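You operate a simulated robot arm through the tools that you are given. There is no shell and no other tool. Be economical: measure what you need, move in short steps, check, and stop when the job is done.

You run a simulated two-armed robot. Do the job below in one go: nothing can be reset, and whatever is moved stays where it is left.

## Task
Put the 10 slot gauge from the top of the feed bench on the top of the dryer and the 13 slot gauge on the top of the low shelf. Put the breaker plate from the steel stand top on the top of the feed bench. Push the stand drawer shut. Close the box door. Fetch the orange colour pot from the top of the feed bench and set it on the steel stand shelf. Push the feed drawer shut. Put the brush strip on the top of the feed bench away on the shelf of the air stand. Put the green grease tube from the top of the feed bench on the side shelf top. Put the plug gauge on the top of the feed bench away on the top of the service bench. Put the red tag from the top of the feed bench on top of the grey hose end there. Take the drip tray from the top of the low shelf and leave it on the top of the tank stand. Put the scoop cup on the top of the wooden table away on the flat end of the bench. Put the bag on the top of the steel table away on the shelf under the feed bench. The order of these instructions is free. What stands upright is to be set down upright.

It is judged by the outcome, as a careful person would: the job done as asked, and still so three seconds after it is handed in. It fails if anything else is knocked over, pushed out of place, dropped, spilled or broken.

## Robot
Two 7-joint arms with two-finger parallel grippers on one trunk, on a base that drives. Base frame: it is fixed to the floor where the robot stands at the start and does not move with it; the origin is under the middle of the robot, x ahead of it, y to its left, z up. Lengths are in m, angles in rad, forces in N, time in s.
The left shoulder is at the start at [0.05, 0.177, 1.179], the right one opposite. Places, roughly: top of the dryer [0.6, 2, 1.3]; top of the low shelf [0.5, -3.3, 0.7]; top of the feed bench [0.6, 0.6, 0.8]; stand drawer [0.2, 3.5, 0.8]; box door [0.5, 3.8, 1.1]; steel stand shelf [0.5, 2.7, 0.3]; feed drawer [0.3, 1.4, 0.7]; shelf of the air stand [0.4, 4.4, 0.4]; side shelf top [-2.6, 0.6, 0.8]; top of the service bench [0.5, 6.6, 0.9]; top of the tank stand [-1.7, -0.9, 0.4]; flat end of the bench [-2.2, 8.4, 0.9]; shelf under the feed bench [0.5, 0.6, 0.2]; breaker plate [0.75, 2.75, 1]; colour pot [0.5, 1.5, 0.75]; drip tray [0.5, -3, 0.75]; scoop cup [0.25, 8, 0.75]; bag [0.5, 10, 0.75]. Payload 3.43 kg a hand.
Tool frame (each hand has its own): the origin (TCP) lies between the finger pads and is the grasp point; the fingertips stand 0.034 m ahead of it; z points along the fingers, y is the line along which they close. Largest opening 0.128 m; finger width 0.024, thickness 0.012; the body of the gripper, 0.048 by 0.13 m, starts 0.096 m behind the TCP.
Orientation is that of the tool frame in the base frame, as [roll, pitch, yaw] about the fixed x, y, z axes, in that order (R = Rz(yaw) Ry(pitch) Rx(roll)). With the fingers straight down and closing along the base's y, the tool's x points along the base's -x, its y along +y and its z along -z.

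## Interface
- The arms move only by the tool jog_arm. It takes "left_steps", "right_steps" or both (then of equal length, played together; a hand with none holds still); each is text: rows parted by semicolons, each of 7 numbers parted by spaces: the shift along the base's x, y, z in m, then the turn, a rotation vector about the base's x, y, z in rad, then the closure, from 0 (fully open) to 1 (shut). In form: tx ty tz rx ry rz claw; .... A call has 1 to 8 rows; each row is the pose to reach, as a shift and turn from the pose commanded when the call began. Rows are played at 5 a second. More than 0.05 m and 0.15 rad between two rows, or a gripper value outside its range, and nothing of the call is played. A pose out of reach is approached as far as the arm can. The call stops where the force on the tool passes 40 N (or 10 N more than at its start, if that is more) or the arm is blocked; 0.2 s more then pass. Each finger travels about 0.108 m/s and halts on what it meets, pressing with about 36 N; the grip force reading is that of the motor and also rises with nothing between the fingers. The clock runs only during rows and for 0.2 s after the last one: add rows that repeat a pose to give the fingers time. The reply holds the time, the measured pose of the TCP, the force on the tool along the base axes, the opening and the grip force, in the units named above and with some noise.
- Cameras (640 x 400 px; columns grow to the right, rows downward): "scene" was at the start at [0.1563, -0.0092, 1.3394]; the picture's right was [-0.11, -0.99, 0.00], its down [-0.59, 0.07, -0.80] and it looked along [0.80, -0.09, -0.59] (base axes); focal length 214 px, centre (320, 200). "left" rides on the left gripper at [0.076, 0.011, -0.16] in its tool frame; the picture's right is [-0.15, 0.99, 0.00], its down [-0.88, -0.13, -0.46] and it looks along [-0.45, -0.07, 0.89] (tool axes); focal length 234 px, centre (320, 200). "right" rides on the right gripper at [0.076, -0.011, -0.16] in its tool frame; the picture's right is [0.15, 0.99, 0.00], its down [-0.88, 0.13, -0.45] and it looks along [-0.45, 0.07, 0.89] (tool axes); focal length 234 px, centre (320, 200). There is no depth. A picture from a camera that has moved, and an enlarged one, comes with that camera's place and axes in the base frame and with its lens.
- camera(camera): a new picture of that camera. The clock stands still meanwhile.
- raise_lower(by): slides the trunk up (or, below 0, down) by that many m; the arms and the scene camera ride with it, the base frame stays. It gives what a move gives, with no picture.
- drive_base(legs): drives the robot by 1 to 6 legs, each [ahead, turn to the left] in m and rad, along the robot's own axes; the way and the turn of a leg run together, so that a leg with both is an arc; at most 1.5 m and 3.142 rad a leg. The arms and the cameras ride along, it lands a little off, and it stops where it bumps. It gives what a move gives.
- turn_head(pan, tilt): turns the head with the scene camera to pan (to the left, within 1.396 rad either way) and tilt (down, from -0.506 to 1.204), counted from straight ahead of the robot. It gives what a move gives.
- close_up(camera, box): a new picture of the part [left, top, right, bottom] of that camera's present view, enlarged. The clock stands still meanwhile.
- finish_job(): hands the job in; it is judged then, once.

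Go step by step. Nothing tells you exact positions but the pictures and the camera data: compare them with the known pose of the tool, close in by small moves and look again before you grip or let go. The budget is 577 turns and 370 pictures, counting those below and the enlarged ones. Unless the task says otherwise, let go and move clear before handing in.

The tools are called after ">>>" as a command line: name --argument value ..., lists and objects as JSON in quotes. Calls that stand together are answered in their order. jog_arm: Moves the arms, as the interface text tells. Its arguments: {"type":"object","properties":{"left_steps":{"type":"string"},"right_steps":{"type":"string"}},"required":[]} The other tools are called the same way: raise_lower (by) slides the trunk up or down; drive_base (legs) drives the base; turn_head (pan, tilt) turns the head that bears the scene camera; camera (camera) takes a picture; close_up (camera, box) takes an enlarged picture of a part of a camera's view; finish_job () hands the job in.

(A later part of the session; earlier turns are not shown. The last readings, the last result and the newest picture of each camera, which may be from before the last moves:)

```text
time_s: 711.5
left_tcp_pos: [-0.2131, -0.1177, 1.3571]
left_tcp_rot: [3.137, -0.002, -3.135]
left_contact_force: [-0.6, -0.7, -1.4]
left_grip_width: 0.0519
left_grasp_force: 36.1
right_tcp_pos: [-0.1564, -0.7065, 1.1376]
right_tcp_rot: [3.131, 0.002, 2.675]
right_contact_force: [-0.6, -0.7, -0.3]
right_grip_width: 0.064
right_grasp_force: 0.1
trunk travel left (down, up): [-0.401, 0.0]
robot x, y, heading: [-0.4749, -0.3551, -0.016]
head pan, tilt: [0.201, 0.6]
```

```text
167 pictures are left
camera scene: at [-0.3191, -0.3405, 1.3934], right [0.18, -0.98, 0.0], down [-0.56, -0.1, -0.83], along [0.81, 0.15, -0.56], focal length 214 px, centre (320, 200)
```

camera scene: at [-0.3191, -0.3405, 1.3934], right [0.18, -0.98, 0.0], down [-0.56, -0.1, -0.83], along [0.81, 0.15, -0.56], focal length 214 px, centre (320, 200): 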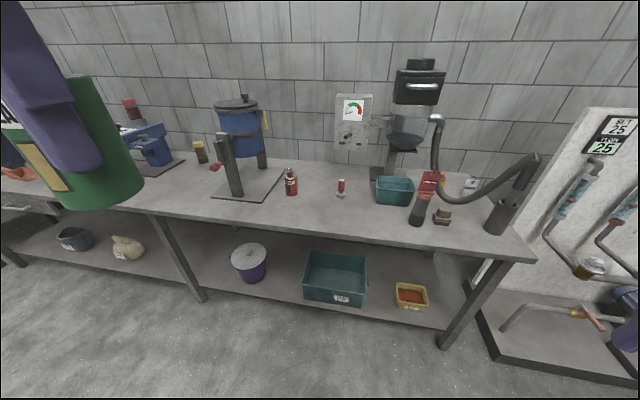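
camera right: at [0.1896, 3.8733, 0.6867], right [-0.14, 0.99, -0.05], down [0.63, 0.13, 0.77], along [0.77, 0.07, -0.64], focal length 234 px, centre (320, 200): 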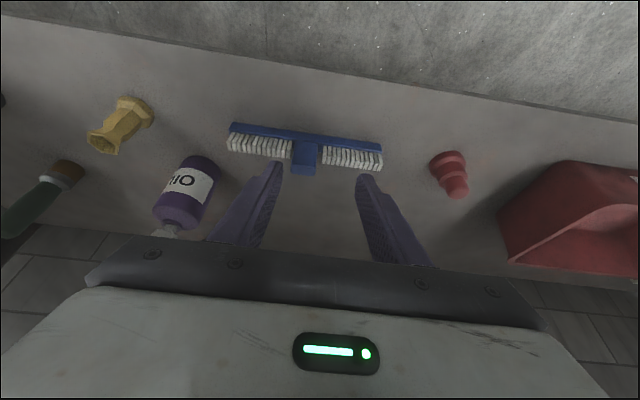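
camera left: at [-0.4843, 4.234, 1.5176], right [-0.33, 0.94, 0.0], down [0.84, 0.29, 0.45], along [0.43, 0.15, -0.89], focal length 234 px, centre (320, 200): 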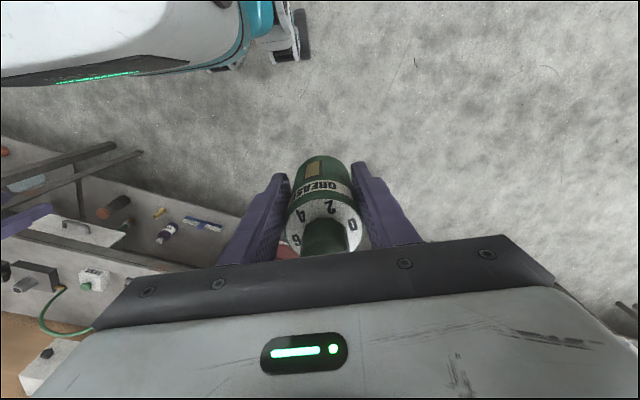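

The grip is slipping faster; I'll set it down at once on the free bench area in front.

>>> drive_base --legs '[[0.4, 0]]'

>>> jog_arm --left_steps "0.03 0.01 -0.03 0 0 0 0.78; 0.06 0.02 -0.06 0 0 0 0.78; 0.09 0.03 -0.09 0 0 0 0.78; 0.12 0.04 -0.12 0 0 0 0.78; 0.15 0.05 -0.15 0 0 0 0.78; 0.18 0.06 -0.18 0 0 0 0.78; 0.2 0.06 -0.21 0 0 0 0.78; 0.2 0.06 -0.25 0 0 0 0.78"

>>> camera --camera "left"

>>> camera --camera "scene"

```text
time_s: 714.0
left_tcp_pos: [0.1804, -0.124, 1.3572]
left_tcp_rot: [3.136, -0.002, -3.135]
left_contact_force: [0.2, 0.3, -1.9]
left_grip_width: 0.052
left_grasp_force: 36.2
right_tcp_pos: [0.2339, -0.7137, 1.1383]
right_tcp_rot: [3.133, 0.002, 2.672]
right_contact_force: [0.0, 0.6, -1.0]
right_grip_width: 0.0642
right_grasp_force: 0.0
trunk travel left (down, up): [-0.401, 0.0]
robot x, y, heading: [-0.0847, -0.3653, -0.016]
head pan, tilt: [0.201, 0.6]
```

```text
time_s: 715.8
left_tcp_pos: [0.3782, -0.0651, 1.1086]
left_tcp_rot: [3.139, 0.0, -3.136]
left_contact_force: [0.3, -0.1, -1.5]
left_grip_width: 0.0515
left_grasp_force: 35.9
right_tcp_pos: [0.2337, -0.7129, 1.138]
right_tcp_rot: [3.131, 0.002, 2.671]
right_contact_force: [-0.2, 0.7, -0.8]
right_grip_width: 0.0642
right_grasp_force: 0.0
trunk travel left (down, up): [-0.401, 0.0]
robot x, y, heading: [-0.0834, -0.3618, -0.02]
head pan, tilt: [0.201, 0.6]
```

```text
166 pictures are left
camera left: at [0.3031, -0.0542, 1.2688], right [0.14, 0.99, 0.0], down [0.88, -0.13, 0.45], along [0.45, -0.06, -0.89], focal length 234 px, centre (320, 200)
```

left: 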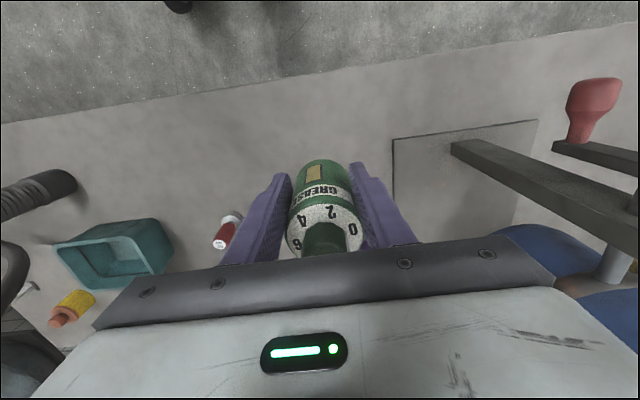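

```text
165 pictures are left
camera scene: at [0.0726, -0.3466, 1.3934], right [0.18, -0.98, 0.0], down [-0.56, -0.1, -0.82], along [0.81, 0.15, -0.57], focal length 214 px, centre (320, 200)
```

scene: 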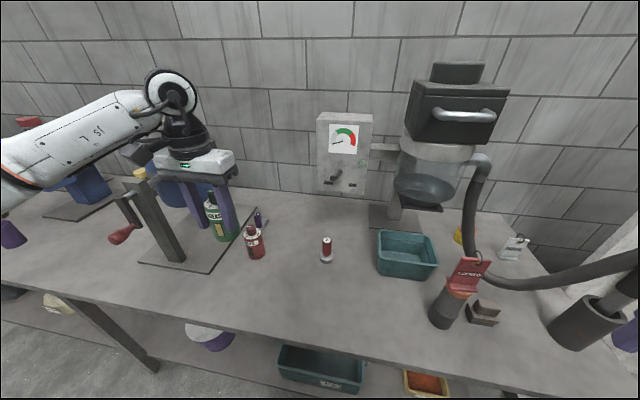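

The tube has crept sideways toward the finger edges. Lowering it to the bench now.

>>> jog_arm --left_steps "0 0 -0.045 0 0 0 0.78; 0 0 -0.09 0 0 0 0.78; 0 0 -0.135 0 0 0 0.78; 0 0 -0.18 0 0 0 0.78; 0 0 -0.205 0 0 0 0.78; 0 0 -0.215 0 0 0 0.78"

>>> camera --camera "left"

>>> close_up --camera "scene" --box '[140, 130, 300, 290]'

```text
time_s: 717.2
left_tcp_pos: [0.3801, -0.0645, 0.8946]
left_tcp_rot: [3.135, 0.0, -3.135]
left_contact_force: [-0.5, 0.8, 2.2]
left_grip_width: 0.0514
left_grasp_force: 35.9
right_tcp_pos: [0.2332, -0.7128, 1.1377]
right_tcp_rot: [3.131, 0.004, 2.669]
right_contact_force: [-0.2, 1.1, -0.2]
right_grip_width: 0.064
right_grasp_force: 0.1
trunk travel left (down, up): [-0.401, 0.0]
robot x, y, heading: [-0.0822, -0.3613, -0.017]
head pan, tilt: [0.201, 0.6]
```

```text
164 pictures are left
camera left: at [0.3034, -0.0544, 1.054], right [0.14, 0.99, 0.0], down [0.88, -0.13, 0.46], along [0.45, -0.06, -0.89], focal length 234 px, centre (320, 200)
```

left: 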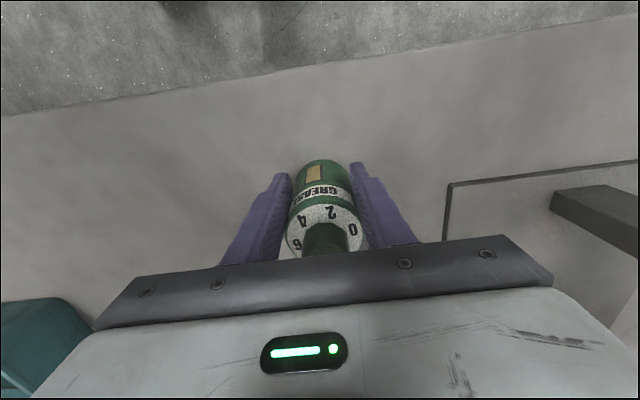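

```text
2.50 times, centred on (220, 210) of scene
camera zoom: at [0.0719, -0.3473, 1.3936], right [0.18, -0.98, 0.0], down [-0.56, -0.1, -0.83], along [0.81, 0.15, -0.56], focal length 536 px, centre (570, 175)
```

zoom: 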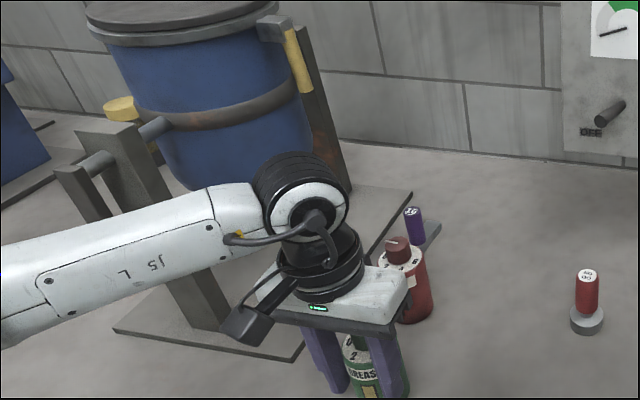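

Contact begins. I'll press a few millimetres so it seats level, then open.

>>> jog_arm --left_steps "0 0 -0.004 0 0 0 0.78; 0 0 -0.008 0 0 0 0.78; 0 0 -0.01 0 0 0 0.78"

```text
time_s: 718.0
left_tcp_pos: [0.3787, -0.0656, 0.8814]
left_tcp_rot: [3.138, -0.004, -3.139]
left_contact_force: [-0.1, -0.1, 0.1]
left_grip_width: 0.0279
left_grasp_force: 0.1
right_tcp_pos: [0.2329, -0.7144, 1.1378]
right_tcp_rot: [3.132, 0.003, 2.672]
right_contact_force: [-0.3, 0.1, -0.5]
right_grip_width: 0.064
right_grasp_force: 0.1
trunk travel left (down, up): [-0.401, 0.0]
robot x, y, heading: [-0.0882, -0.3631, -0.017]
head pan, tilt: [0.201, 0.6]
```

The tube slipped out of the fingers as it seated. Check whether it is standing.

>>> camera --camera "left"

>>> camera --camera "scene"

```text
162 pictures are left
camera left: at [0.3032, -0.055, 1.0411], right [0.14, 0.99, 0.0], down [0.88, -0.13, 0.45], along [0.45, -0.06, -0.89], focal length 234 px, centre (320, 200)
```

left: 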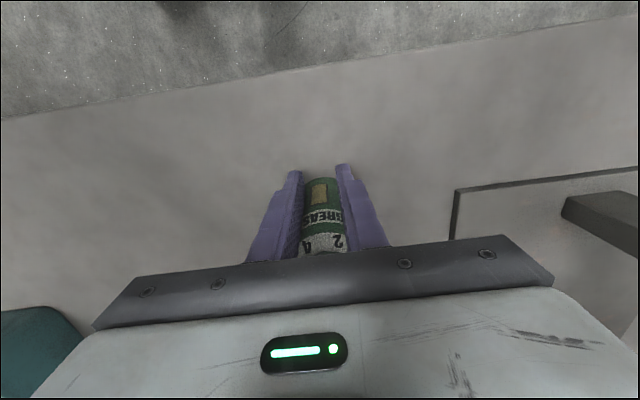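

```text
161 pictures are left
camera scene: at [0.0722, -0.3473, 1.393], right [0.18, -0.98, 0.0], down [-0.56, -0.1, -0.83], along [0.81, 0.15, -0.56], focal length 214 px, centre (320, 200)
```

scene: 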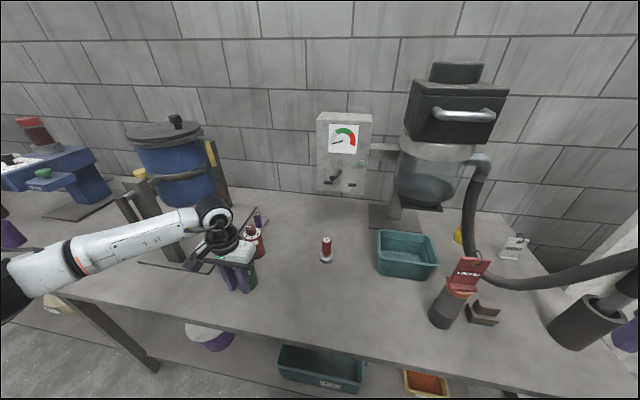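

It stands just behind the fingers. I'll move the hand back toward me, then up.

>>> jog_arm --left_steps "-0.02 0 0 0 0 0 0.78; -0.045 0 0.0 0 0 0 0.7; -0.06 0 0.04 0 0 0 0.5; -0.06 0 0.08 0 0 0 0.3; -0.06 0 0.12 0 0 0 0.2; -0.05 0 0.16 0 0 0 0.2"

>>> camera --camera "left"

>>> close_up --camera "scene" --box '[180, 180, 340, 310]'

```text
time_s: 719.4
left_tcp_pos: [0.3301, -0.0661, 1.043]
left_tcp_rot: [3.137, -0.002, -3.136]
left_contact_force: [0.8, 0.7, 1.5]
left_grip_width: 0.1025
left_grasp_force: 0.1
right_tcp_pos: [0.2339, -0.7148, 1.138]
right_tcp_rot: [3.132, 0.002, 2.672]
right_contact_force: [-0.8, 0.4, 0.2]
right_grip_width: 0.0642
right_grasp_force: 0.0
trunk travel left (down, up): [-0.401, 0.0]
robot x, y, heading: [-0.0832, -0.3592, -0.019]
head pan, tilt: [0.201, 0.6]
```

```text
160 pictures are left
camera left: at [0.2541, -0.0555, 1.2034], right [0.14, 0.99, 0.01], down [0.88, -0.13, 0.45], along [0.45, -0.06, -0.89], focal length 234 px, centre (320, 200)
```

left: 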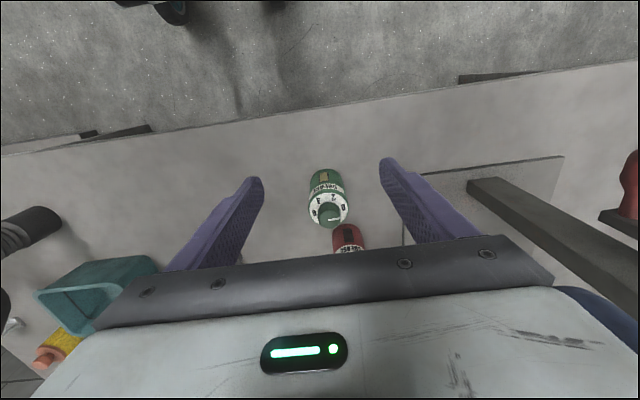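

```text
3.08 times, centred on (260, 245) of scene
camera zoom: at [0.0725, -0.3476, 1.3934], right [0.18, -0.98, 0.0], down [-0.56, -0.1, -0.82], along [0.81, 0.15, -0.57], focal length 660 px, centre (505, 62)
```

zoom: 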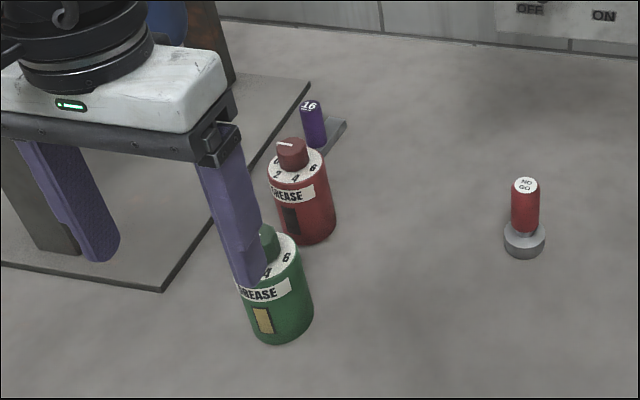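

The green tube stands upright; everything is fine. I'll regrasp it squarely with the left hand at (0.418,-0.066).

>>> jog_arm --left_steps "0.03 0 -0.01 0 0 0 0.2; 0.06 0 -0.03 0 0 0 0.2; 0.087 0 -0.06 0 0 0 0.2; 0.087 0 -0.1 0 0 0 0.2"

>>> camera --camera "left"

```text
time_s: 720.4
left_tcp_pos: [0.4185, -0.0664, 0.9427]
left_tcp_rot: [3.139, -0.001, -3.139]
left_contact_force: [0.5, -0.7, -0.1]
left_grip_width: 0.1025
left_grasp_force: 0.0
right_tcp_pos: [0.2327, -0.7128, 1.1382]
right_tcp_rot: [3.132, 0.003, 2.672]
right_contact_force: [0.5, -0.4, -0.5]
right_grip_width: 0.0642
right_grasp_force: 0.0
trunk travel left (down, up): [-0.401, 0.0]
robot x, y, heading: [-0.0859, -0.3597, -0.018]
head pan, tilt: [0.201, 0.6]
```

```text
158 pictures are left
camera left: at [0.342, -0.0553, 1.1032], right [0.14, 0.99, 0.0], down [0.88, -0.13, 0.46], along [0.45, -0.06, -0.89], focal length 234 px, centre (320, 200)
```

left: 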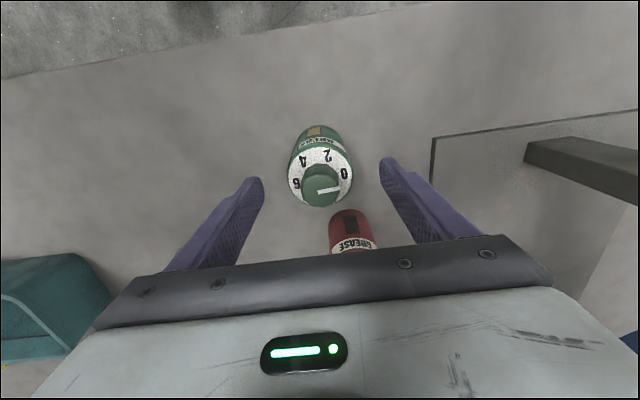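

>>> jog_arm --left_steps "-0.003 0.002 -0.035 0 0 0 0.2; -0.003 0.002 -0.07 0 0 0 0.2; -0.003 0.002 -0.07 0 0 0 0.45; -0.003 0.002 -0.07 0 0 0 0.7; -0.003 0.002 -0.07 0 0 0 0.8; -0.003 0.002 -0.07 0 0 0 0.8"

>>> camera --camera "left"

```text
time_s: 721.8
left_tcp_pos: [0.4149, -0.0629, 0.872]
left_tcp_rot: [3.136, -0.002, -3.136]
left_contact_force: [0.9, -0.1, -0.2]
left_grip_width: 0.0572
left_grasp_force: 36.2
right_tcp_pos: [0.2344, -0.7135, 1.1382]
right_tcp_rot: [3.129, 0.002, 2.67]
right_contact_force: [0.8, -0.3, -0.6]
right_grip_width: 0.064
right_grasp_force: 0.0
trunk travel left (down, up): [-0.401, 0.0]
robot x, y, heading: [-0.0845, -0.3618, -0.02]
head pan, tilt: [0.201, 0.6]
```

```text
157 pictures are left
camera left: at [0.3382, -0.0533, 1.0328], right [0.14, 0.99, 0.0], down [0.88, -0.13, 0.45], along [0.45, -0.06, -0.89], focal length 234 px, centre (320, 200)
```

left: 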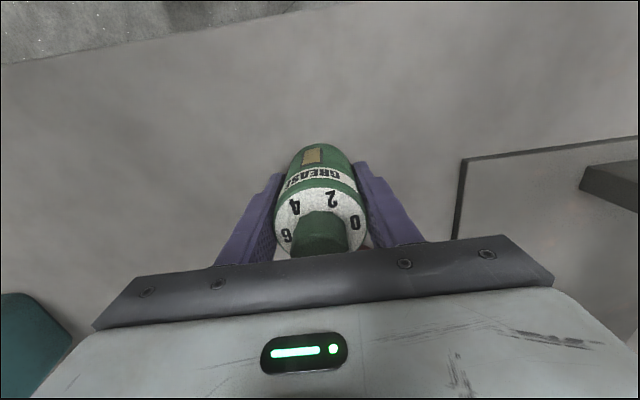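

Good full-diameter grip. Lift and retract the left hand.

>>> jog_arm --left_steps "0 0 0.045 0 0 0 0.8; 0 0 0.09 0 0 0 0.8; 0 0 0.135 0 0 0 0.8; -0.02 0 0.175 0 0 0 0.8; -0.05 -0.01 0.205 0 0 0 0.8; -0.08 -0.02 0.235 0 0 0 0.8; -0.11 -0.03 0.265 0 0 0 0.8; -0.14 -0.04 0.295 0 0 0 0.8"

>>> jog_arm --left_steps "-0.03 0 0.03 0 0 0 0.8; -0.06 0 0.06 0 0 0 0.8; -0.09 0 0.09 0 0 0 0.8; -0.1 0 0.12 0 0 0 0.8"

```text
time_s: 723.6
left_tcp_pos: [0.2722, -0.1035, 1.169]
left_tcp_rot: [3.137, 0.001, -3.136]
left_contact_force: [-0.6, 0.2, -0.2]
left_grip_width: 0.0569
left_grasp_force: 35.9
right_tcp_pos: [0.2333, -0.7133, 1.1384]
right_tcp_rot: [3.131, 0.002, 2.673]
right_contact_force: [-0.3, -0.5, 0.1]
right_grip_width: 0.0638
right_grasp_force: 0.1
trunk travel left (down, up): [-0.401, 0.0]
robot x, y, heading: [-0.0872, -0.361, -0.021]
head pan, tilt: [0.201, 0.6]
```

```text
time_s: 724.6
left_tcp_pos: [0.1726, -0.1018, 1.2871]
left_tcp_rot: [3.138, -0.003, -3.136]
left_contact_force: [0.1, 0.0, -2.3]
left_grip_width: 0.0568
left_grasp_force: 35.8
right_tcp_pos: [0.2325, -0.7131, 1.1369]
right_tcp_rot: [3.131, 0.003, 2.672]
right_contact_force: [-0.1, -1.2, 0.4]
right_grip_width: 0.0641
right_grasp_force: 0.1
trunk travel left (down, up): [-0.401, 0.0]
robot x, y, heading: [-0.0837, -0.3611, -0.014]
head pan, tilt: [0.201, 0.6]
```

Next, the plug gauge at about (0.554,-0.28). I'll raise the right hand and turn left so the gauge lies to its side.

>>> jog_arm --right_steps "-0.02 0 0.04 0 0 0.1 0.5; -0.03 0 0.08 0 0 0.2 0.5; -0.04 0 0.1 0 0 0.3 0.5; -0.04 0 0.1 0 0 0.4 0.5"

>>> drive_base --legs '[[0, 0.45]]'

>>> jog_arm --right_steps "0.03 0.04 0 0 0 -0.08 0.5; 0.06 0.08 0 0 0 -0.16 0.5; 0.09 0.12 -0.0 0 0 -0.24 0.5; 0.12 0.15 -0.02 0 0 -0.32 0.5; 0.14 0.18 -0.05 0 0 -0.38 0.5"

>>> camera --camera "right"

```text
time_s: 725.6
left_tcp_pos: [0.1749, -0.1003, 1.2874]
left_tcp_rot: [3.136, -0.001, -3.137]
left_contact_force: [0.2, -0.4, -1.0]
left_grip_width: 0.0569
left_grasp_force: 36.0
right_tcp_pos: [0.1943, -0.7149, 1.2377]
right_tcp_rot: [3.133, 0.001, 3.075]
right_contact_force: [-0.2, -0.6, -0.2]
right_grip_width: 0.0637
right_grasp_force: 0.0
trunk travel left (down, up): [-0.401, 0.0]
robot x, y, heading: [-0.0839, -0.3604, -0.016]
head pan, tilt: [0.201, 0.6]
```

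```text
time_s: 727.3
left_tcp_pos: [0.0336, -0.0163, 1.2873]
left_tcp_rot: [3.139, -0.001, -2.685]
left_contact_force: [-0.1, -0.2, -2.4]
left_grip_width: 0.0568
left_grasp_force: 36.1
right_tcp_pos: [0.3196, -0.5574, 1.2377]
right_tcp_rot: [3.132, 0.001, -2.76]
right_contact_force: [1.4, 0.9, 0.0]
right_grip_width: 0.064
right_grasp_force: 0.0
trunk travel left (down, up): [-0.401, 0.0]
robot x, y, heading: [-0.0822, -0.3635, 0.433]
head pan, tilt: [0.201, 0.6]
```

```text
time_s: 728.5
left_tcp_pos: [0.0345, -0.0147, 1.2855]
left_tcp_rot: [3.137, -0.002, -2.685]
left_contact_force: [-0.4, -0.3, -2.5]
left_grip_width: 0.0568
left_grasp_force: 36.0
right_tcp_pos: [0.461, -0.3798, 1.1847]
right_tcp_rot: [3.131, 0.002, 3.141]
right_contact_force: [-0.1, -0.1, 0.5]
right_grip_width: 0.0641
right_grasp_force: 0.0
trunk travel left (down, up): [-0.401, 0.0]
robot x, y, heading: [-0.086, -0.3623, 0.434]
head pan, tilt: [0.201, 0.6]
```

```text
156 pictures are left
camera right: at [0.3826, -0.3905, 1.3454], right [-0.15, 0.99, 0.01], down [0.88, 0.13, 0.46], along [0.45, 0.08, -0.89], focal length 234 px, centre (320, 200)
```

right: 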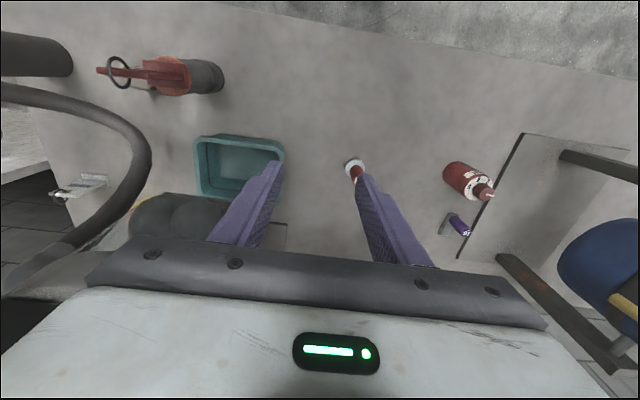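

>>> jog_arm --right_steps "0.02 0.03 -0.03 0 0 0 0.5; 0.04 0.06 -0.06 0 0 0 0.5; 0.06 0.08 -0.1 0 0 0 0.5; 0.08 0.096 -0.14 0 0 0 0.5; 0.085 0.096 -0.18 0 0 0 0.5"

>>> close_up --camera "right" --box '[220, 80, 420, 220]'

```text
time_s: 729.7
left_tcp_pos: [0.0344, -0.015, 1.286]
left_tcp_rot: [3.136, -0.003, -2.684]
left_contact_force: [-0.5, -0.3, -2.1]
left_grip_width: 0.0567
left_grasp_force: 36.3
right_tcp_pos: [0.5452, -0.2836, 1.0062]
right_tcp_rot: [3.13, 0.003, -3.14]
right_contact_force: [-0.4, -0.1, 0.0]
right_grip_width: 0.0639
right_grasp_force: 0.1
trunk travel left (down, up): [-0.401, 0.0]
robot x, y, heading: [-0.0842, -0.3652, 0.436]
head pan, tilt: [0.201, 0.6]
```

```text
2.86 times, centred on (320, 150) of right
camera zoom: at [0.4675, -0.295, 1.1654], right [-0.15, 0.99, 0.01], down [0.88, 0.13, 0.46], along [0.45, 0.08, -0.89], focal length 669 px, centre (320, 343)
```

zoom: 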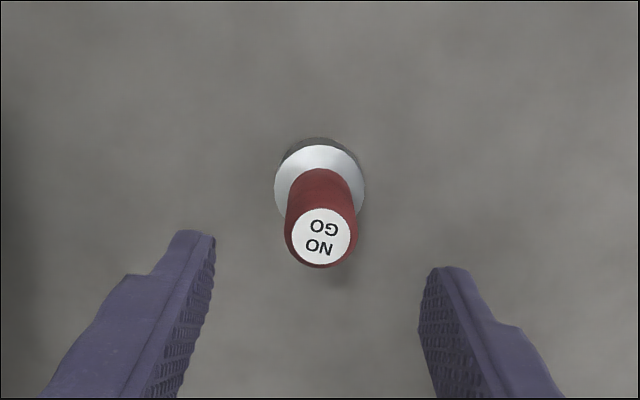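

>>> jog_arm --right_steps "0.002 0.003 -0.04 0 0 0 0.5; 0.003 0.005 -0.08 0 0 0 0.5; 0.003 0.005 -0.124 0 0 0 0.5; 0.003 0.005 -0.124 0 0 0 0.75; 0.003 0.005 -0.124 0 0 0 0.9; 0.003 0.005 -0.124 0 0 0 0.9"

>>> camera --camera "right"

```text
time_s: 731.1
left_tcp_pos: [0.0349, -0.0168, 1.2868]
left_tcp_rot: [3.134, -0.001, -2.686]
left_contact_force: [-0.2, -0.7, -2.3]
left_grip_width: 0.057
left_grasp_force: 35.9
right_tcp_pos: [0.5491, -0.2762, 0.8806]
right_tcp_rot: [3.13, 0.003, -3.14]
right_contact_force: [0.0, 0.9, -0.5]
right_grip_width: 0.0287
right_grasp_force: 36.3
trunk travel left (down, up): [-0.401, 0.0]
robot x, y, heading: [-0.0836, -0.3654, 0.434]
head pan, tilt: [0.201, 0.6]
```

```text
154 pictures are left
camera right: at [0.4722, -0.2874, 1.0405], right [-0.15, 0.99, 0.01], down [0.88, 0.13, 0.46], along [0.45, 0.08, -0.89], focal length 234 px, centre (320, 200)
```

right: 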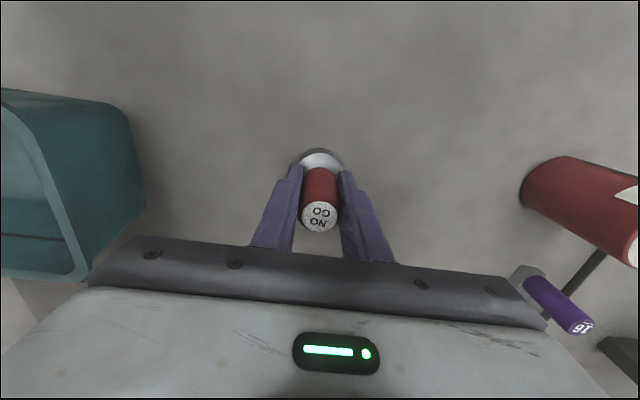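

Gripped the plug gauge. Lift it high.

>>> jog_arm --right_steps "0 0 0.045 0 0 0 0.9; 0 0 0.09 0 0 0 0.9; 0 0 0.135 0 0 0 0.9; 0 0 0.18 0 0 0 0.9; -0.03 -0.01 0.21 0 0 0 0.9; -0.06 -0.02 0.24 0 0 0 0.9; -0.09 -0.03 0.27 0 0 0 0.9; -0.12 -0.04 0.3 0 0 0 0.9"

```text
time_s: 732.9
left_tcp_pos: [0.0334, -0.0153, 1.2859]
left_tcp_rot: [3.137, 0.0, -2.686]
left_contact_force: [-0.4, 1.0, -1.6]
left_grip_width: 0.0567
left_grasp_force: 35.9
right_tcp_pos: [0.4276, -0.3161, 1.1833]
right_tcp_rot: [3.131, 0.004, -3.142]
right_contact_force: [0.0, 0.9, -1.7]
right_grip_width: 0.0288
right_grasp_force: 35.7
trunk travel left (down, up): [-0.401, 0.0]
robot x, y, heading: [-0.0834, -0.3627, 0.434]
head pan, tilt: [0.201, 0.6]
```

Drive north toward the service bench.

>>> drive_base --legs '[[-0.38, 0], [0, 1.137], [1.45, 0], [1.45, 0], [1.45, 0], [1.45, 0]]'

>>> turn_head --pan 0 --tilt 0.25

>>> camera --camera "scene"

```text
time_s: 765.3
left_tcp_pos: [-0.6962, 5.5143, 1.2866]
left_tcp_rot: [3.137, -0.003, -1.538]
left_contact_force: [-0.7, 0.1, -1.9]
left_grip_width: 0.0564
left_grasp_force: 36.2
right_tcp_pos: [-0.2588, 5.751, 1.1827]
right_tcp_rot: [3.132, 0.002, -1.991]
right_contact_force: [-0.1, -0.1, -2.9]
right_grip_width: 0.0287
right_grasp_force: 35.7
trunk travel left (down, up): [-0.401, 0.0]
robot x, y, heading: [-0.4279, 5.2652, 1.582]
head pan, tilt: [0.201, 0.6]
```

```text
time_s: 766.1
left_tcp_pos: [-0.695, 5.5136, 1.2872]
left_tcp_rot: [3.137, -0.002, -1.537]
left_contact_force: [0.1, 0.0, -2.0]
left_grip_width: 0.0567
left_grasp_force: 36.7
right_tcp_pos: [-0.2595, 5.75, 1.1826]
right_tcp_rot: [3.131, 0.002, -1.991]
right_contact_force: [-0.6, 0.4, -1.9]
right_grip_width: 0.0289
right_grasp_force: 35.9
trunk travel left (down, up): [-0.401, 0.0]
robot x, y, heading: [-0.4279, 5.2607, 1.582]
head pan, tilt: [0.0, 0.25]
```

```text
153 pictures are left
camera scene: at [-0.4296, 5.4276, 1.4255], right [1.0, 0.01, 0.0], down [0.0, -0.25, -0.97], along [-0.01, 0.97, -0.25], focal length 214 px, centre (320, 200)
```

scene: 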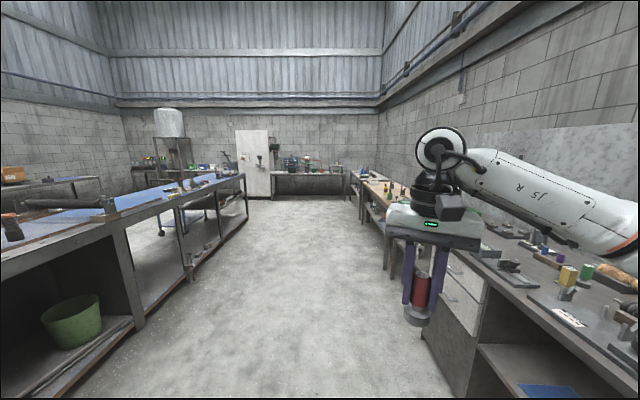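

>>> drive_base --legs '[[1.35, 0], [0, -1.571]]'

>>> turn_head --pan 0 --tilt 0.5

>>> camera --camera "scene"

```text
time_s: 776.7
left_tcp_pos: [-0.2033, 6.8904, 1.2866]
left_tcp_rot: [3.137, -0.002, -3.104]
left_contact_force: [-0.7, -0.1, -1.0]
left_grip_width: 0.0563
left_grasp_force: 35.9
right_tcp_pos: [0.0355, 6.4552, 1.1834]
right_tcp_rot: [3.132, 0.003, 2.725]
right_contact_force: [-0.1, 0.4, -1.6]
right_grip_width: 0.0287
right_grasp_force: 36.1
trunk travel left (down, up): [-0.401, 0.0]
robot x, y, heading: [-0.4526, 6.6247, 0.011]
head pan, tilt: [0.0, 0.25]
```

```text
time_s: 777.5
left_tcp_pos: [-0.2037, 6.8899, 1.2868]
left_tcp_rot: [3.136, 0.001, -3.107]
left_contact_force: [0.1, -0.2, -2.1]
left_grip_width: 0.0566
left_grasp_force: 36.0
right_tcp_pos: [0.0341, 6.4557, 1.1834]
right_tcp_rot: [3.131, 0.0, 2.723]
right_contact_force: [0.9, 0.0, -1.8]
right_grip_width: 0.0286
right_grasp_force: 35.8
trunk travel left (down, up): [-0.401, 0.0]
robot x, y, heading: [-0.4532, 6.6189, 0.017]
head pan, tilt: [0.0, 0.499]
```

```text
152 pictures are left
camera scene: at [-0.292, 6.6237, 1.4025], right [0.01, -1.0, 0.0], down [-0.48, -0.01, -0.88], along [0.88, 0.01, -0.48], focal length 214 px, centre (320, 200)
```

scene: 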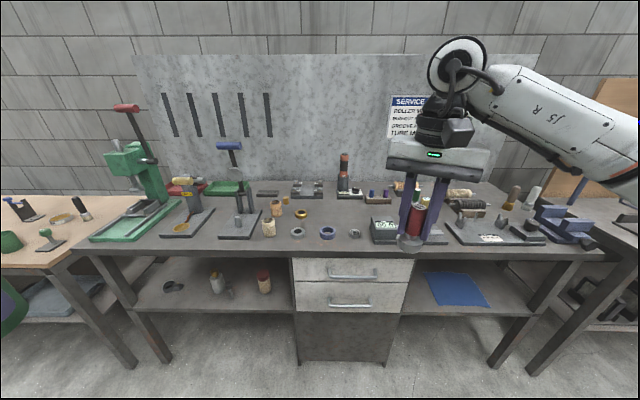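

>>> close_up --camera "scene" --box '[200, 150, 460, 270]'

```text
2.46 times, centred on (330, 210) of scene
camera zoom: at [-0.292, 6.6237, 1.4025], right [0.01, -1.0, 0.0], down [-0.48, -0.01, -0.88], along [0.88, 0.01, -0.48], focal length 528 px, centre (295, 175)
```

zoom: 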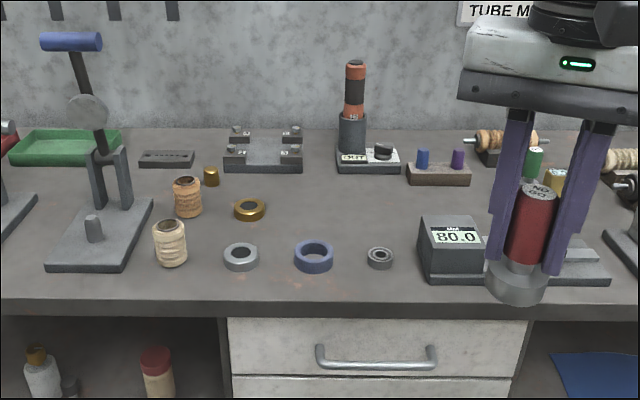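

Free spot near (0.50,6.55) between the rings and the scale. Drive in.

>>> drive_base --legs '[[0, 0.39], [0.36, 0], [0, -0.39]]'

>>> jog_arm --right_steps "0.03 0 0 0 0 0.1 0.9; 0.06 0 0 0 0 0.2 0.9; 0.09 0 -0.02 0 0 0.3 0.9; 0.11 0 -0.05 0 0 0.4 0.9"

>>> camera --camera "right"

```text
time_s: 782.1
left_tcp_pos: [0.1228, 7.0264, 1.2874]
left_tcp_rot: [3.137, -0.001, -3.11]
left_contact_force: [0.7, -0.3, -0.6]
left_grip_width: 0.0562
left_grasp_force: 36.2
right_tcp_pos: [0.3587, 6.59, 1.1839]
right_tcp_rot: [3.131, 0.003, 2.72]
right_contact_force: [0.3, -1.2, -2.3]
right_grip_width: 0.0286
right_grasp_force: 36.1
trunk travel left (down, up): [-0.401, 0.0]
robot x, y, heading: [-0.1275, 6.7604, 0.007]
head pan, tilt: [0.0, 0.499]
```

```text
time_s: 783.1
left_tcp_pos: [0.1216, 7.0264, 1.2869]
left_tcp_rot: [3.14, -0.003, -3.111]
left_contact_force: [-0.5, 0.1, -1.5]
left_grip_width: 0.0566
left_grasp_force: 35.3
right_tcp_pos: [0.4692, 6.5888, 1.1342]
right_tcp_rot: [3.13, 0.001, 3.12]
right_contact_force: [0.3, -0.8, -2.9]
right_grip_width: 0.0283
right_grasp_force: 36.2
trunk travel left (down, up): [-0.401, 0.0]
robot x, y, heading: [-0.1279, 6.7568, 0.007]
head pan, tilt: [0.0, 0.499]
```

```text
150 pictures are left
camera right: at [0.3912, 6.5796, 1.2944], right [-0.13, 0.99, 0.01], down [0.88, 0.11, 0.46], along [0.45, 0.07, -0.89], focal length 234 px, centre (320, 200)
```

right: 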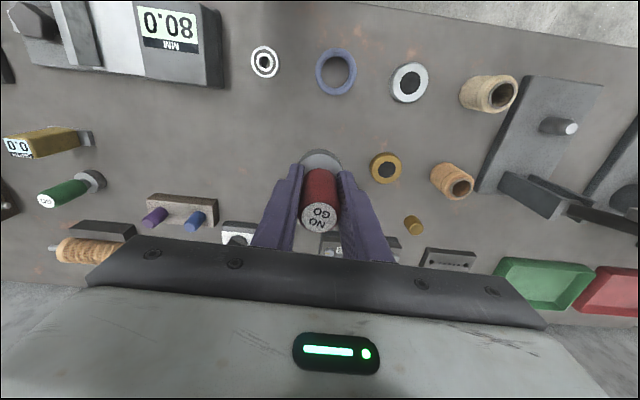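

>>> jog_arm --right_steps "0 -0.01 -0.04 0 0 0 0.9; 0 -0.02 -0.08 0 0 0 0.9; 0 -0.02 -0.12 0 0 0 0.9; 0 -0.02 -0.155 0 0 0 0.9; 0 -0.02 -0.175 0 0 0 0.9; 0 -0.02 -0.185 0 0 0 0.9; 0 -0.02 -0.193 0 0 0 0.9; 0 -0.02 -0.2 0 0 0 0.9"

```text
time_s: 784.9
left_tcp_pos: [0.1175, 7.0261, 1.2895]
left_tcp_rot: [3.138, 0.004, -3.11]
left_contact_force: [-0.9, 0.2, -1.3]
left_grip_width: 0.0564
left_grasp_force: 36.3
right_tcp_pos: [0.4668, 6.5688, 0.9413]
right_tcp_rot: [3.13, 0.014, 3.118]
right_contact_force: [-2.3, -5.5, 36.2]
right_grip_width: 0.0289
right_grasp_force: 36.5
trunk travel left (down, up): [-0.401, 0.0]
robot x, y, heading: [-0.1305, 6.7576, 0.014]
head pan, tilt: [0.0, 0.499]
```

Contact made. Ease off, release, and rise.

>>> jog_arm --right_steps "0 0 0.005 0 0.012 0 0.9; 0 0 0.005 0 0.012 0 0.7; 0 0 0.005 0 0.012 0 0.55; 0 0 0.045 0 0.012 0 0.5; 0 0 0.09 0 0.012 0 0.5; 0 0 0.135 0 0.012 0 0.5; -0.02 0 0.175 0 0.012 0 0.5; -0.05 0 0.21 0 0.012 0 0.5"

>>> camera --camera "right"

```text
time_s: 786.7
left_tcp_pos: [0.1209, 7.0265, 1.288]
left_tcp_rot: [3.138, 0.0, -3.109]
left_contact_force: [-0.5, 0.1, -1.5]
left_grip_width: 0.0565
left_grasp_force: 36.3
right_tcp_pos: [0.4177, 6.5694, 1.1441]
right_tcp_rot: [3.13, -0.009, 3.118]
right_contact_force: [-0.5, -0.6, 0.7]
right_grip_width: 0.0641
right_grasp_force: 0.1
trunk travel left (down, up): [-0.401, 0.0]
robot x, y, heading: [-0.1276, 6.7569, 0.014]
head pan, tilt: [0.0, 0.499]
```

```text
149 pictures are left
camera right: at [0.3418, 6.5608, 1.3052], right [-0.12, 0.99, 0.01], down [0.89, 0.1, 0.45], along [0.44, 0.07, -0.89], focal length 234 px, centre (320, 200)
```

right: 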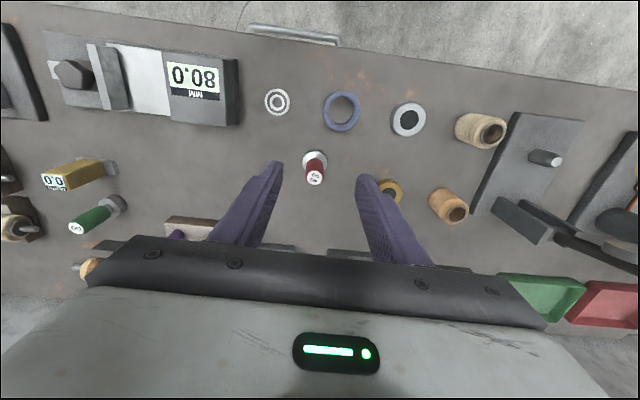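

The plug gauge stands on the service bench. Next the scoop cup at the wooden table near y≈8.

>>> drive_base --legs '[[-0.4, 0], [0, 1.557], [1.25, 0], [0, -1.571]]'

>>> turn_head --pan 0 --tilt 0.5

>>> camera --camera "scene"

>>> turn_head --pan 1.3 --tilt 0.3

>>> camera --camera "scene"

```text
time_s: 802.8
left_tcp_pos: [-0.2688, 8.2541, 1.2867]
left_tcp_rot: [3.137, 0.0, -3.141]
left_contact_force: [-0.4, 0.3, -1.7]
left_grip_width: 0.0566
left_grasp_force: 35.9
right_tcp_pos: [0.0139, 7.7882, 1.1438]
right_tcp_rot: [3.131, -0.011, 3.09]
right_contact_force: [-0.2, -0.3, 0.0]
right_grip_width: 0.0638
right_grasp_force: 0.0
trunk travel left (down, up): [-0.401, 0.0]
robot x, y, heading: [-0.5272, 7.9895, -0.023]
head pan, tilt: [0.0, 0.499]
```

```text
time_s: 803.4
left_tcp_pos: [-0.2698, 8.2539, 1.2867]
left_tcp_rot: [3.138, 0.001, -3.14]
left_contact_force: [0.3, -0.1, -3.0]
left_grip_width: 0.0564
left_grasp_force: 36.0
right_tcp_pos: [0.013, 7.7874, 1.1441]
right_tcp_rot: [3.132, -0.008, 3.087]
right_contact_force: [-0.2, 0.0, 0.2]
right_grip_width: 0.064
right_grasp_force: 0.0
trunk travel left (down, up): [-0.401, 0.0]
robot x, y, heading: [-0.5231, 7.9965, -0.021]
head pan, tilt: [0.0, 0.499]
```

```text
148 pictures are left
camera scene: at [-0.3668, 7.9902, 1.4025], right [-0.02, -1.0, 0.0], down [-0.48, 0.01, -0.88], along [0.88, -0.02, -0.48], focal length 214 px, centre (320, 200)
```

scene: 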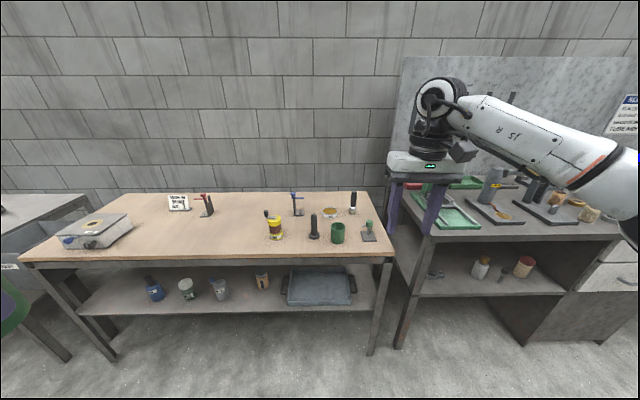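

```text
time_s: 804.8
left_tcp_pos: [-0.2702, 8.2534, 1.287]
left_tcp_rot: [3.138, -0.001, -3.14]
left_contact_force: [0.5, -0.2, -1.6]
left_grip_width: 0.0564
left_grasp_force: 35.9
right_tcp_pos: [0.0124, 7.7882, 1.1433]
right_tcp_rot: [3.131, -0.011, 3.089]
right_contact_force: [-0.7, -0.2, -0.8]
right_grip_width: 0.0642
right_grasp_force: 0.0
trunk travel left (down, up): [-0.401, 0.0]
robot x, y, heading: [-0.5262, 7.9919, -0.021]
head pan, tilt: [1.3, 0.3]
```

```text
147 pictures are left
camera scene: at [-0.4309, 8.0815, 1.4209], right [0.96, -0.29, 0.0], down [-0.09, -0.28, -0.96], along [0.28, 0.91, -0.3], focal length 214 px, centre (320, 200)
```

scene: 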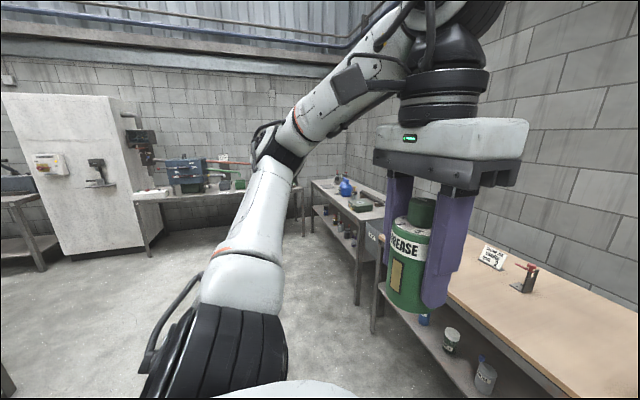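

>>> turn_head --pan 0 --tilt 0.6

>>> close_up --camera "scene" --box '[240, 150, 400, 270]'

```text
time_s: 806.3
left_tcp_pos: [-0.2694, 8.2535, 1.2867]
left_tcp_rot: [3.138, -0.001, -3.14]
left_contact_force: [-1.6, -0.6, -1.7]
left_grip_width: 0.0564
left_grasp_force: 35.8
right_tcp_pos: [0.013, 7.7888, 1.1441]
right_tcp_rot: [3.131, -0.009, 3.089]
right_contact_force: [-0.2, -0.1, 0.9]
right_grip_width: 0.064
right_grasp_force: 0.2
trunk travel left (down, up): [-0.401, 0.0]
robot x, y, heading: [-0.5295, 7.9904, -0.023]
head pan, tilt: [0.0, 0.6]
```

```text
3.33 times, centred on (320, 210) of scene
camera zoom: at [-0.3694, 7.9903, 1.3934], right [-0.02, -1.0, 0.0], down [-0.56, 0.01, -0.83], along [0.82, -0.02, -0.56], focal length 715 px, centre (320, 167)
```

zoom: 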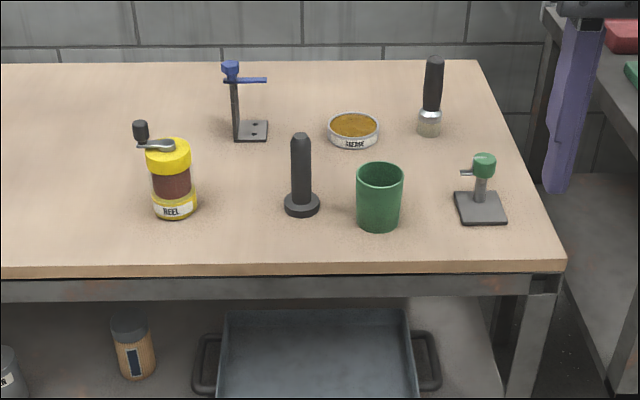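

The green cup at about (0.38,7.895) is the scoop cup. Drive closer and hover above it.

>>> drive_base --legs '[[0, 0.37], [0.3, 0], [0, -0.35]]'

>>> camera --camera "right"

```text
time_s: 810.5
left_tcp_pos: [-0.0018, 8.3588, 1.2875]
left_tcp_rot: [3.138, 0.001, -3.115]
left_contact_force: [0.3, -0.3, -1.4]
left_grip_width: 0.0566
left_grasp_force: 35.9
right_tcp_pos: [0.2925, 7.9019, 1.1433]
right_tcp_rot: [3.13, -0.007, 3.115]
right_contact_force: [0.3, -0.6, 0.4]
right_grip_width: 0.0643
right_grasp_force: 0.0
trunk travel left (down, up): [-0.401, 0.0]
robot x, y, heading: [-0.2534, 8.0922, 0.007]
head pan, tilt: [0.0, 0.6]
```

```text
145 pictures are left
camera right: at [0.2166, 7.8924, 1.3043], right [-0.12, 0.99, 0.01], down [0.89, 0.1, 0.45], along [0.44, 0.06, -0.89], focal length 234 px, centre (320, 200)
```

right: 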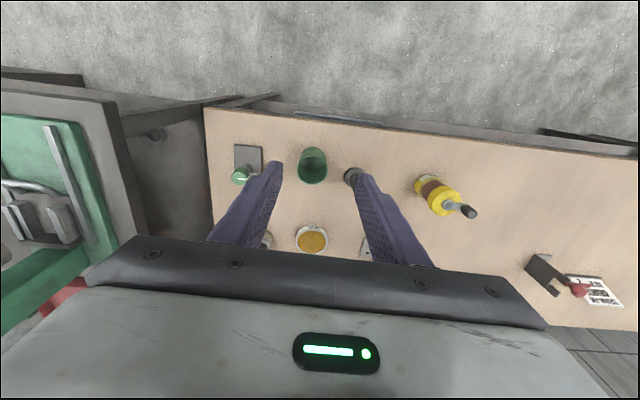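

Cup rim at (0.364,7.898,0.875). To keep clear of the black plunger beside it I'll rotate the gripper by 0.6 rad, then look again.

>>> jog_arm --right_steps "0.02 0 -0.03 0 0 0.13 0.4; 0.04 0 -0.06 0 0 0.26 0.35; 0.06 -0.002 -0.09 0 0 0.39 0.35; 0.07 -0.004 -0.12 0 0 0.52 0.35; 0.071 -0.004 -0.15 0 0 0.6 0.35"

>>> camera --camera "right"

```text
time_s: 811.7
left_tcp_pos: [-0.0014, 8.3556, 1.2879]
left_tcp_rot: [3.136, 0.002, -3.115]
left_contact_force: [-0.6, -1.0, -2.1]
left_grip_width: 0.0565
left_grasp_force: 36.5
right_tcp_pos: [0.3146, 7.8594, 1.0166]
right_tcp_rot: [3.113, -0.044, -2.668]
right_contact_force: [-0.1, -1.5, 0.0]
right_grip_width: 0.0833
right_grasp_force: 0.0
right hand out of reach, approached as far as the arm can: row 4, 5
trunk travel left (down, up): [-0.401, 0.0]
robot x, y, heading: [-0.2498, 8.0933, 0.005]
head pan, tilt: [0.0, 0.6]
```

```text
144 pictures are left
camera right: at [0.2596, 7.8162, 1.1795], right [-0.58, 0.81, 0.03], down [0.75, 0.52, 0.42], along [0.33, 0.27, -0.91], focal length 234 px, centre (320, 200)
```

right: 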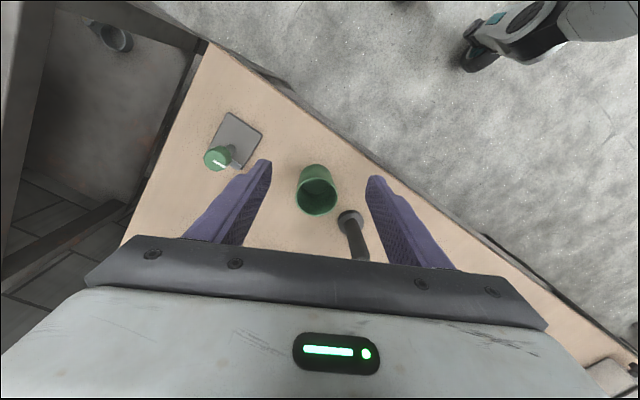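

>>> jog_arm --right_steps "0 0 0.04 0 0 0 0.35; 0 0 0.08 0 0 0 0.35"

>>> drive_base --legs '[[0, 0.4]]'

>>> raise_lower --by -0.1

```text
time_s: 812.3
left_tcp_pos: [-0.0023, 8.3602, 1.2875]
left_tcp_rot: [3.139, 0.0, -3.115]
left_contact_force: [0.2, 0.3, -2.1]
left_grip_width: 0.0566
left_grasp_force: 35.2
right_tcp_pos: [0.3157, 7.8632, 1.0957]
right_tcp_rot: [3.117, -0.044, -2.672]
right_contact_force: [0.2, 0.7, 0.2]
right_grip_width: 0.0833
right_grasp_force: 0.1
trunk travel left (down, up): [-0.401, 0.0]
robot x, y, heading: [-0.2531, 8.0922, 0.008]
head pan, tilt: [0.0, 0.6]
```

```text
time_s: 813.9
left_tcp_pos: [-0.1287, 8.4383, 1.2855]
left_tcp_rot: [3.139, 0.0, -2.704]
left_contact_force: [0.1, 0.1, -1.7]
left_grip_width: 0.0567
left_grasp_force: 35.7
right_tcp_pos: [0.3608, 8.1069, 1.097]
right_tcp_rot: [3.116, -0.045, -2.261]
right_contact_force: [0.1, 0.8, 0.3]
right_grip_width: 0.0832
right_grasp_force: 0.1
trunk travel left (down, up): [-0.401, 0.0]
robot x, y, heading: [-0.2503, 8.0927, 0.418]
head pan, tilt: [0.0, 0.6]
```

```text
time_s: 815.3
left_tcp_pos: [-0.1293, 8.4367, 1.1867]
left_tcp_rot: [3.14, 0.001, -2.706]
left_contact_force: [-0.3, -0.7, -1.4]
left_grip_width: 0.0568
left_grasp_force: 36.1
right_tcp_pos: [0.3621, 8.1074, 0.9961]
right_tcp_rot: [3.116, -0.043, -2.262]
right_contact_force: [0.4, -0.6, -0.1]
right_grip_width: 0.0831
right_grasp_force: 0.0
trunk travel left (down, up): [-0.301, 0.1]
robot x, y, heading: [-0.2542, 8.093, 0.414]
head pan, tilt: [0.0, 0.6]
```

>>> jog_arm --right_steps "0 -0.042 0 0.004 -0.01 -0.08 0.35; 0 -0.084 0 0.008 -0.02 -0.16 0.35; 0 -0.126 0 0.012 -0.03 -0.24 0.35; 0 -0.168 0 0.017 -0.04 -0.32 0.35; 0.002 -0.209 0 0.017 -0.047 -0.39 0.35; 0.002 -0.209 -0.02 0.017 -0.047 -0.39 0.35"

>>> camera --camera "right"

```text
time_s: 816.7
left_tcp_pos: [-0.1283, 8.4385, 1.1867]
left_tcp_rot: [3.138, -0.001, -2.705]
left_contact_force: [-0.2, 0.2, -1.1]
left_grip_width: 0.0566
left_grasp_force: 35.8
right_tcp_pos: [0.3616, 7.8999, 0.9772]
right_tcp_rot: [3.131, 0.004, -2.653]
right_contact_force: [0.2, -0.5, -0.6]
right_grip_width: 0.0832
right_grasp_force: 0.1
trunk travel left (down, up): [-0.301, 0.1]
robot x, y, heading: [-0.253, 8.0949, 0.415]
head pan, tilt: [0.0, 0.6]
```

```text
143 pictures are left
camera right: at [0.2997, 7.8536, 1.1356], right [-0.59, 0.8, 0.01], down [0.72, 0.52, 0.46], along [0.37, 0.28, -0.89], focal length 234 px, centre (320, 200)
```

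right: 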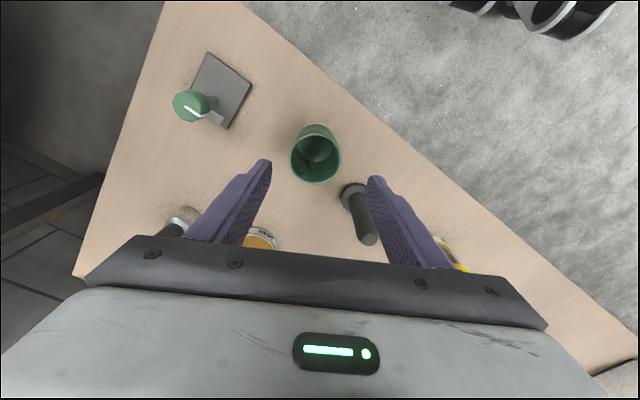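

Well placed and clear of the plunger. Descend and grip.

>>> jog_arm --right_steps "0.004 0 -0.04 0 0 0 0.35; 0.004 0 -0.08 0 0 0 0.35; 0.004 0 -0.12 0 0 0 0.35; 0.004 0 -0.135 0 0 0 0.35; 0.004 0 -0.135 0 0 0 0.5; 0.004 0 -0.135 0 0 0 0.65; 0.004 0 -0.135 0 0 0 0.65"

>>> camera --camera "right"

```text
time_s: 818.3
left_tcp_pos: [-0.1298, 8.4372, 1.1862]
left_tcp_rot: [3.138, 0.0, -2.706]
left_contact_force: [0.4, -0.4, -0.9]
left_grip_width: 0.0565
left_grasp_force: 36.4
right_tcp_pos: [0.3645, 7.8977, 0.8417]
right_tcp_rot: [3.132, 0.004, -2.654]
right_contact_force: [0.1, 0.0, 0.9]
right_grip_width: 0.0597
right_grasp_force: 36.4
trunk travel left (down, up): [-0.301, 0.1]
robot x, y, heading: [-0.2534, 8.0897, 0.417]
head pan, tilt: [0.0, 0.6]
```

```text
142 pictures are left
camera right: at [0.3036, 7.8534, 1.0016], right [-0.59, 0.8, 0.01], down [0.72, 0.52, 0.46], along [0.37, 0.28, -0.89], focal length 234 px, centre (320, 200)
```

right: 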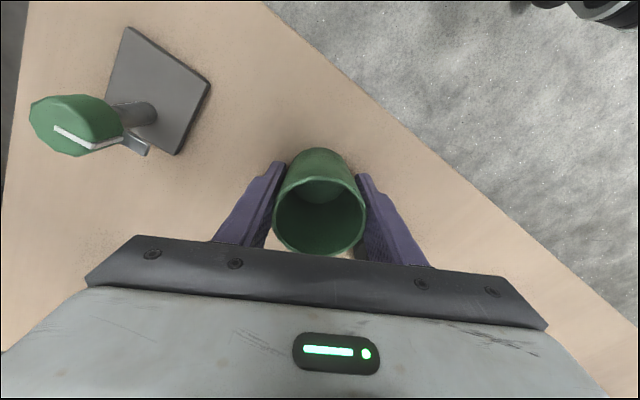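

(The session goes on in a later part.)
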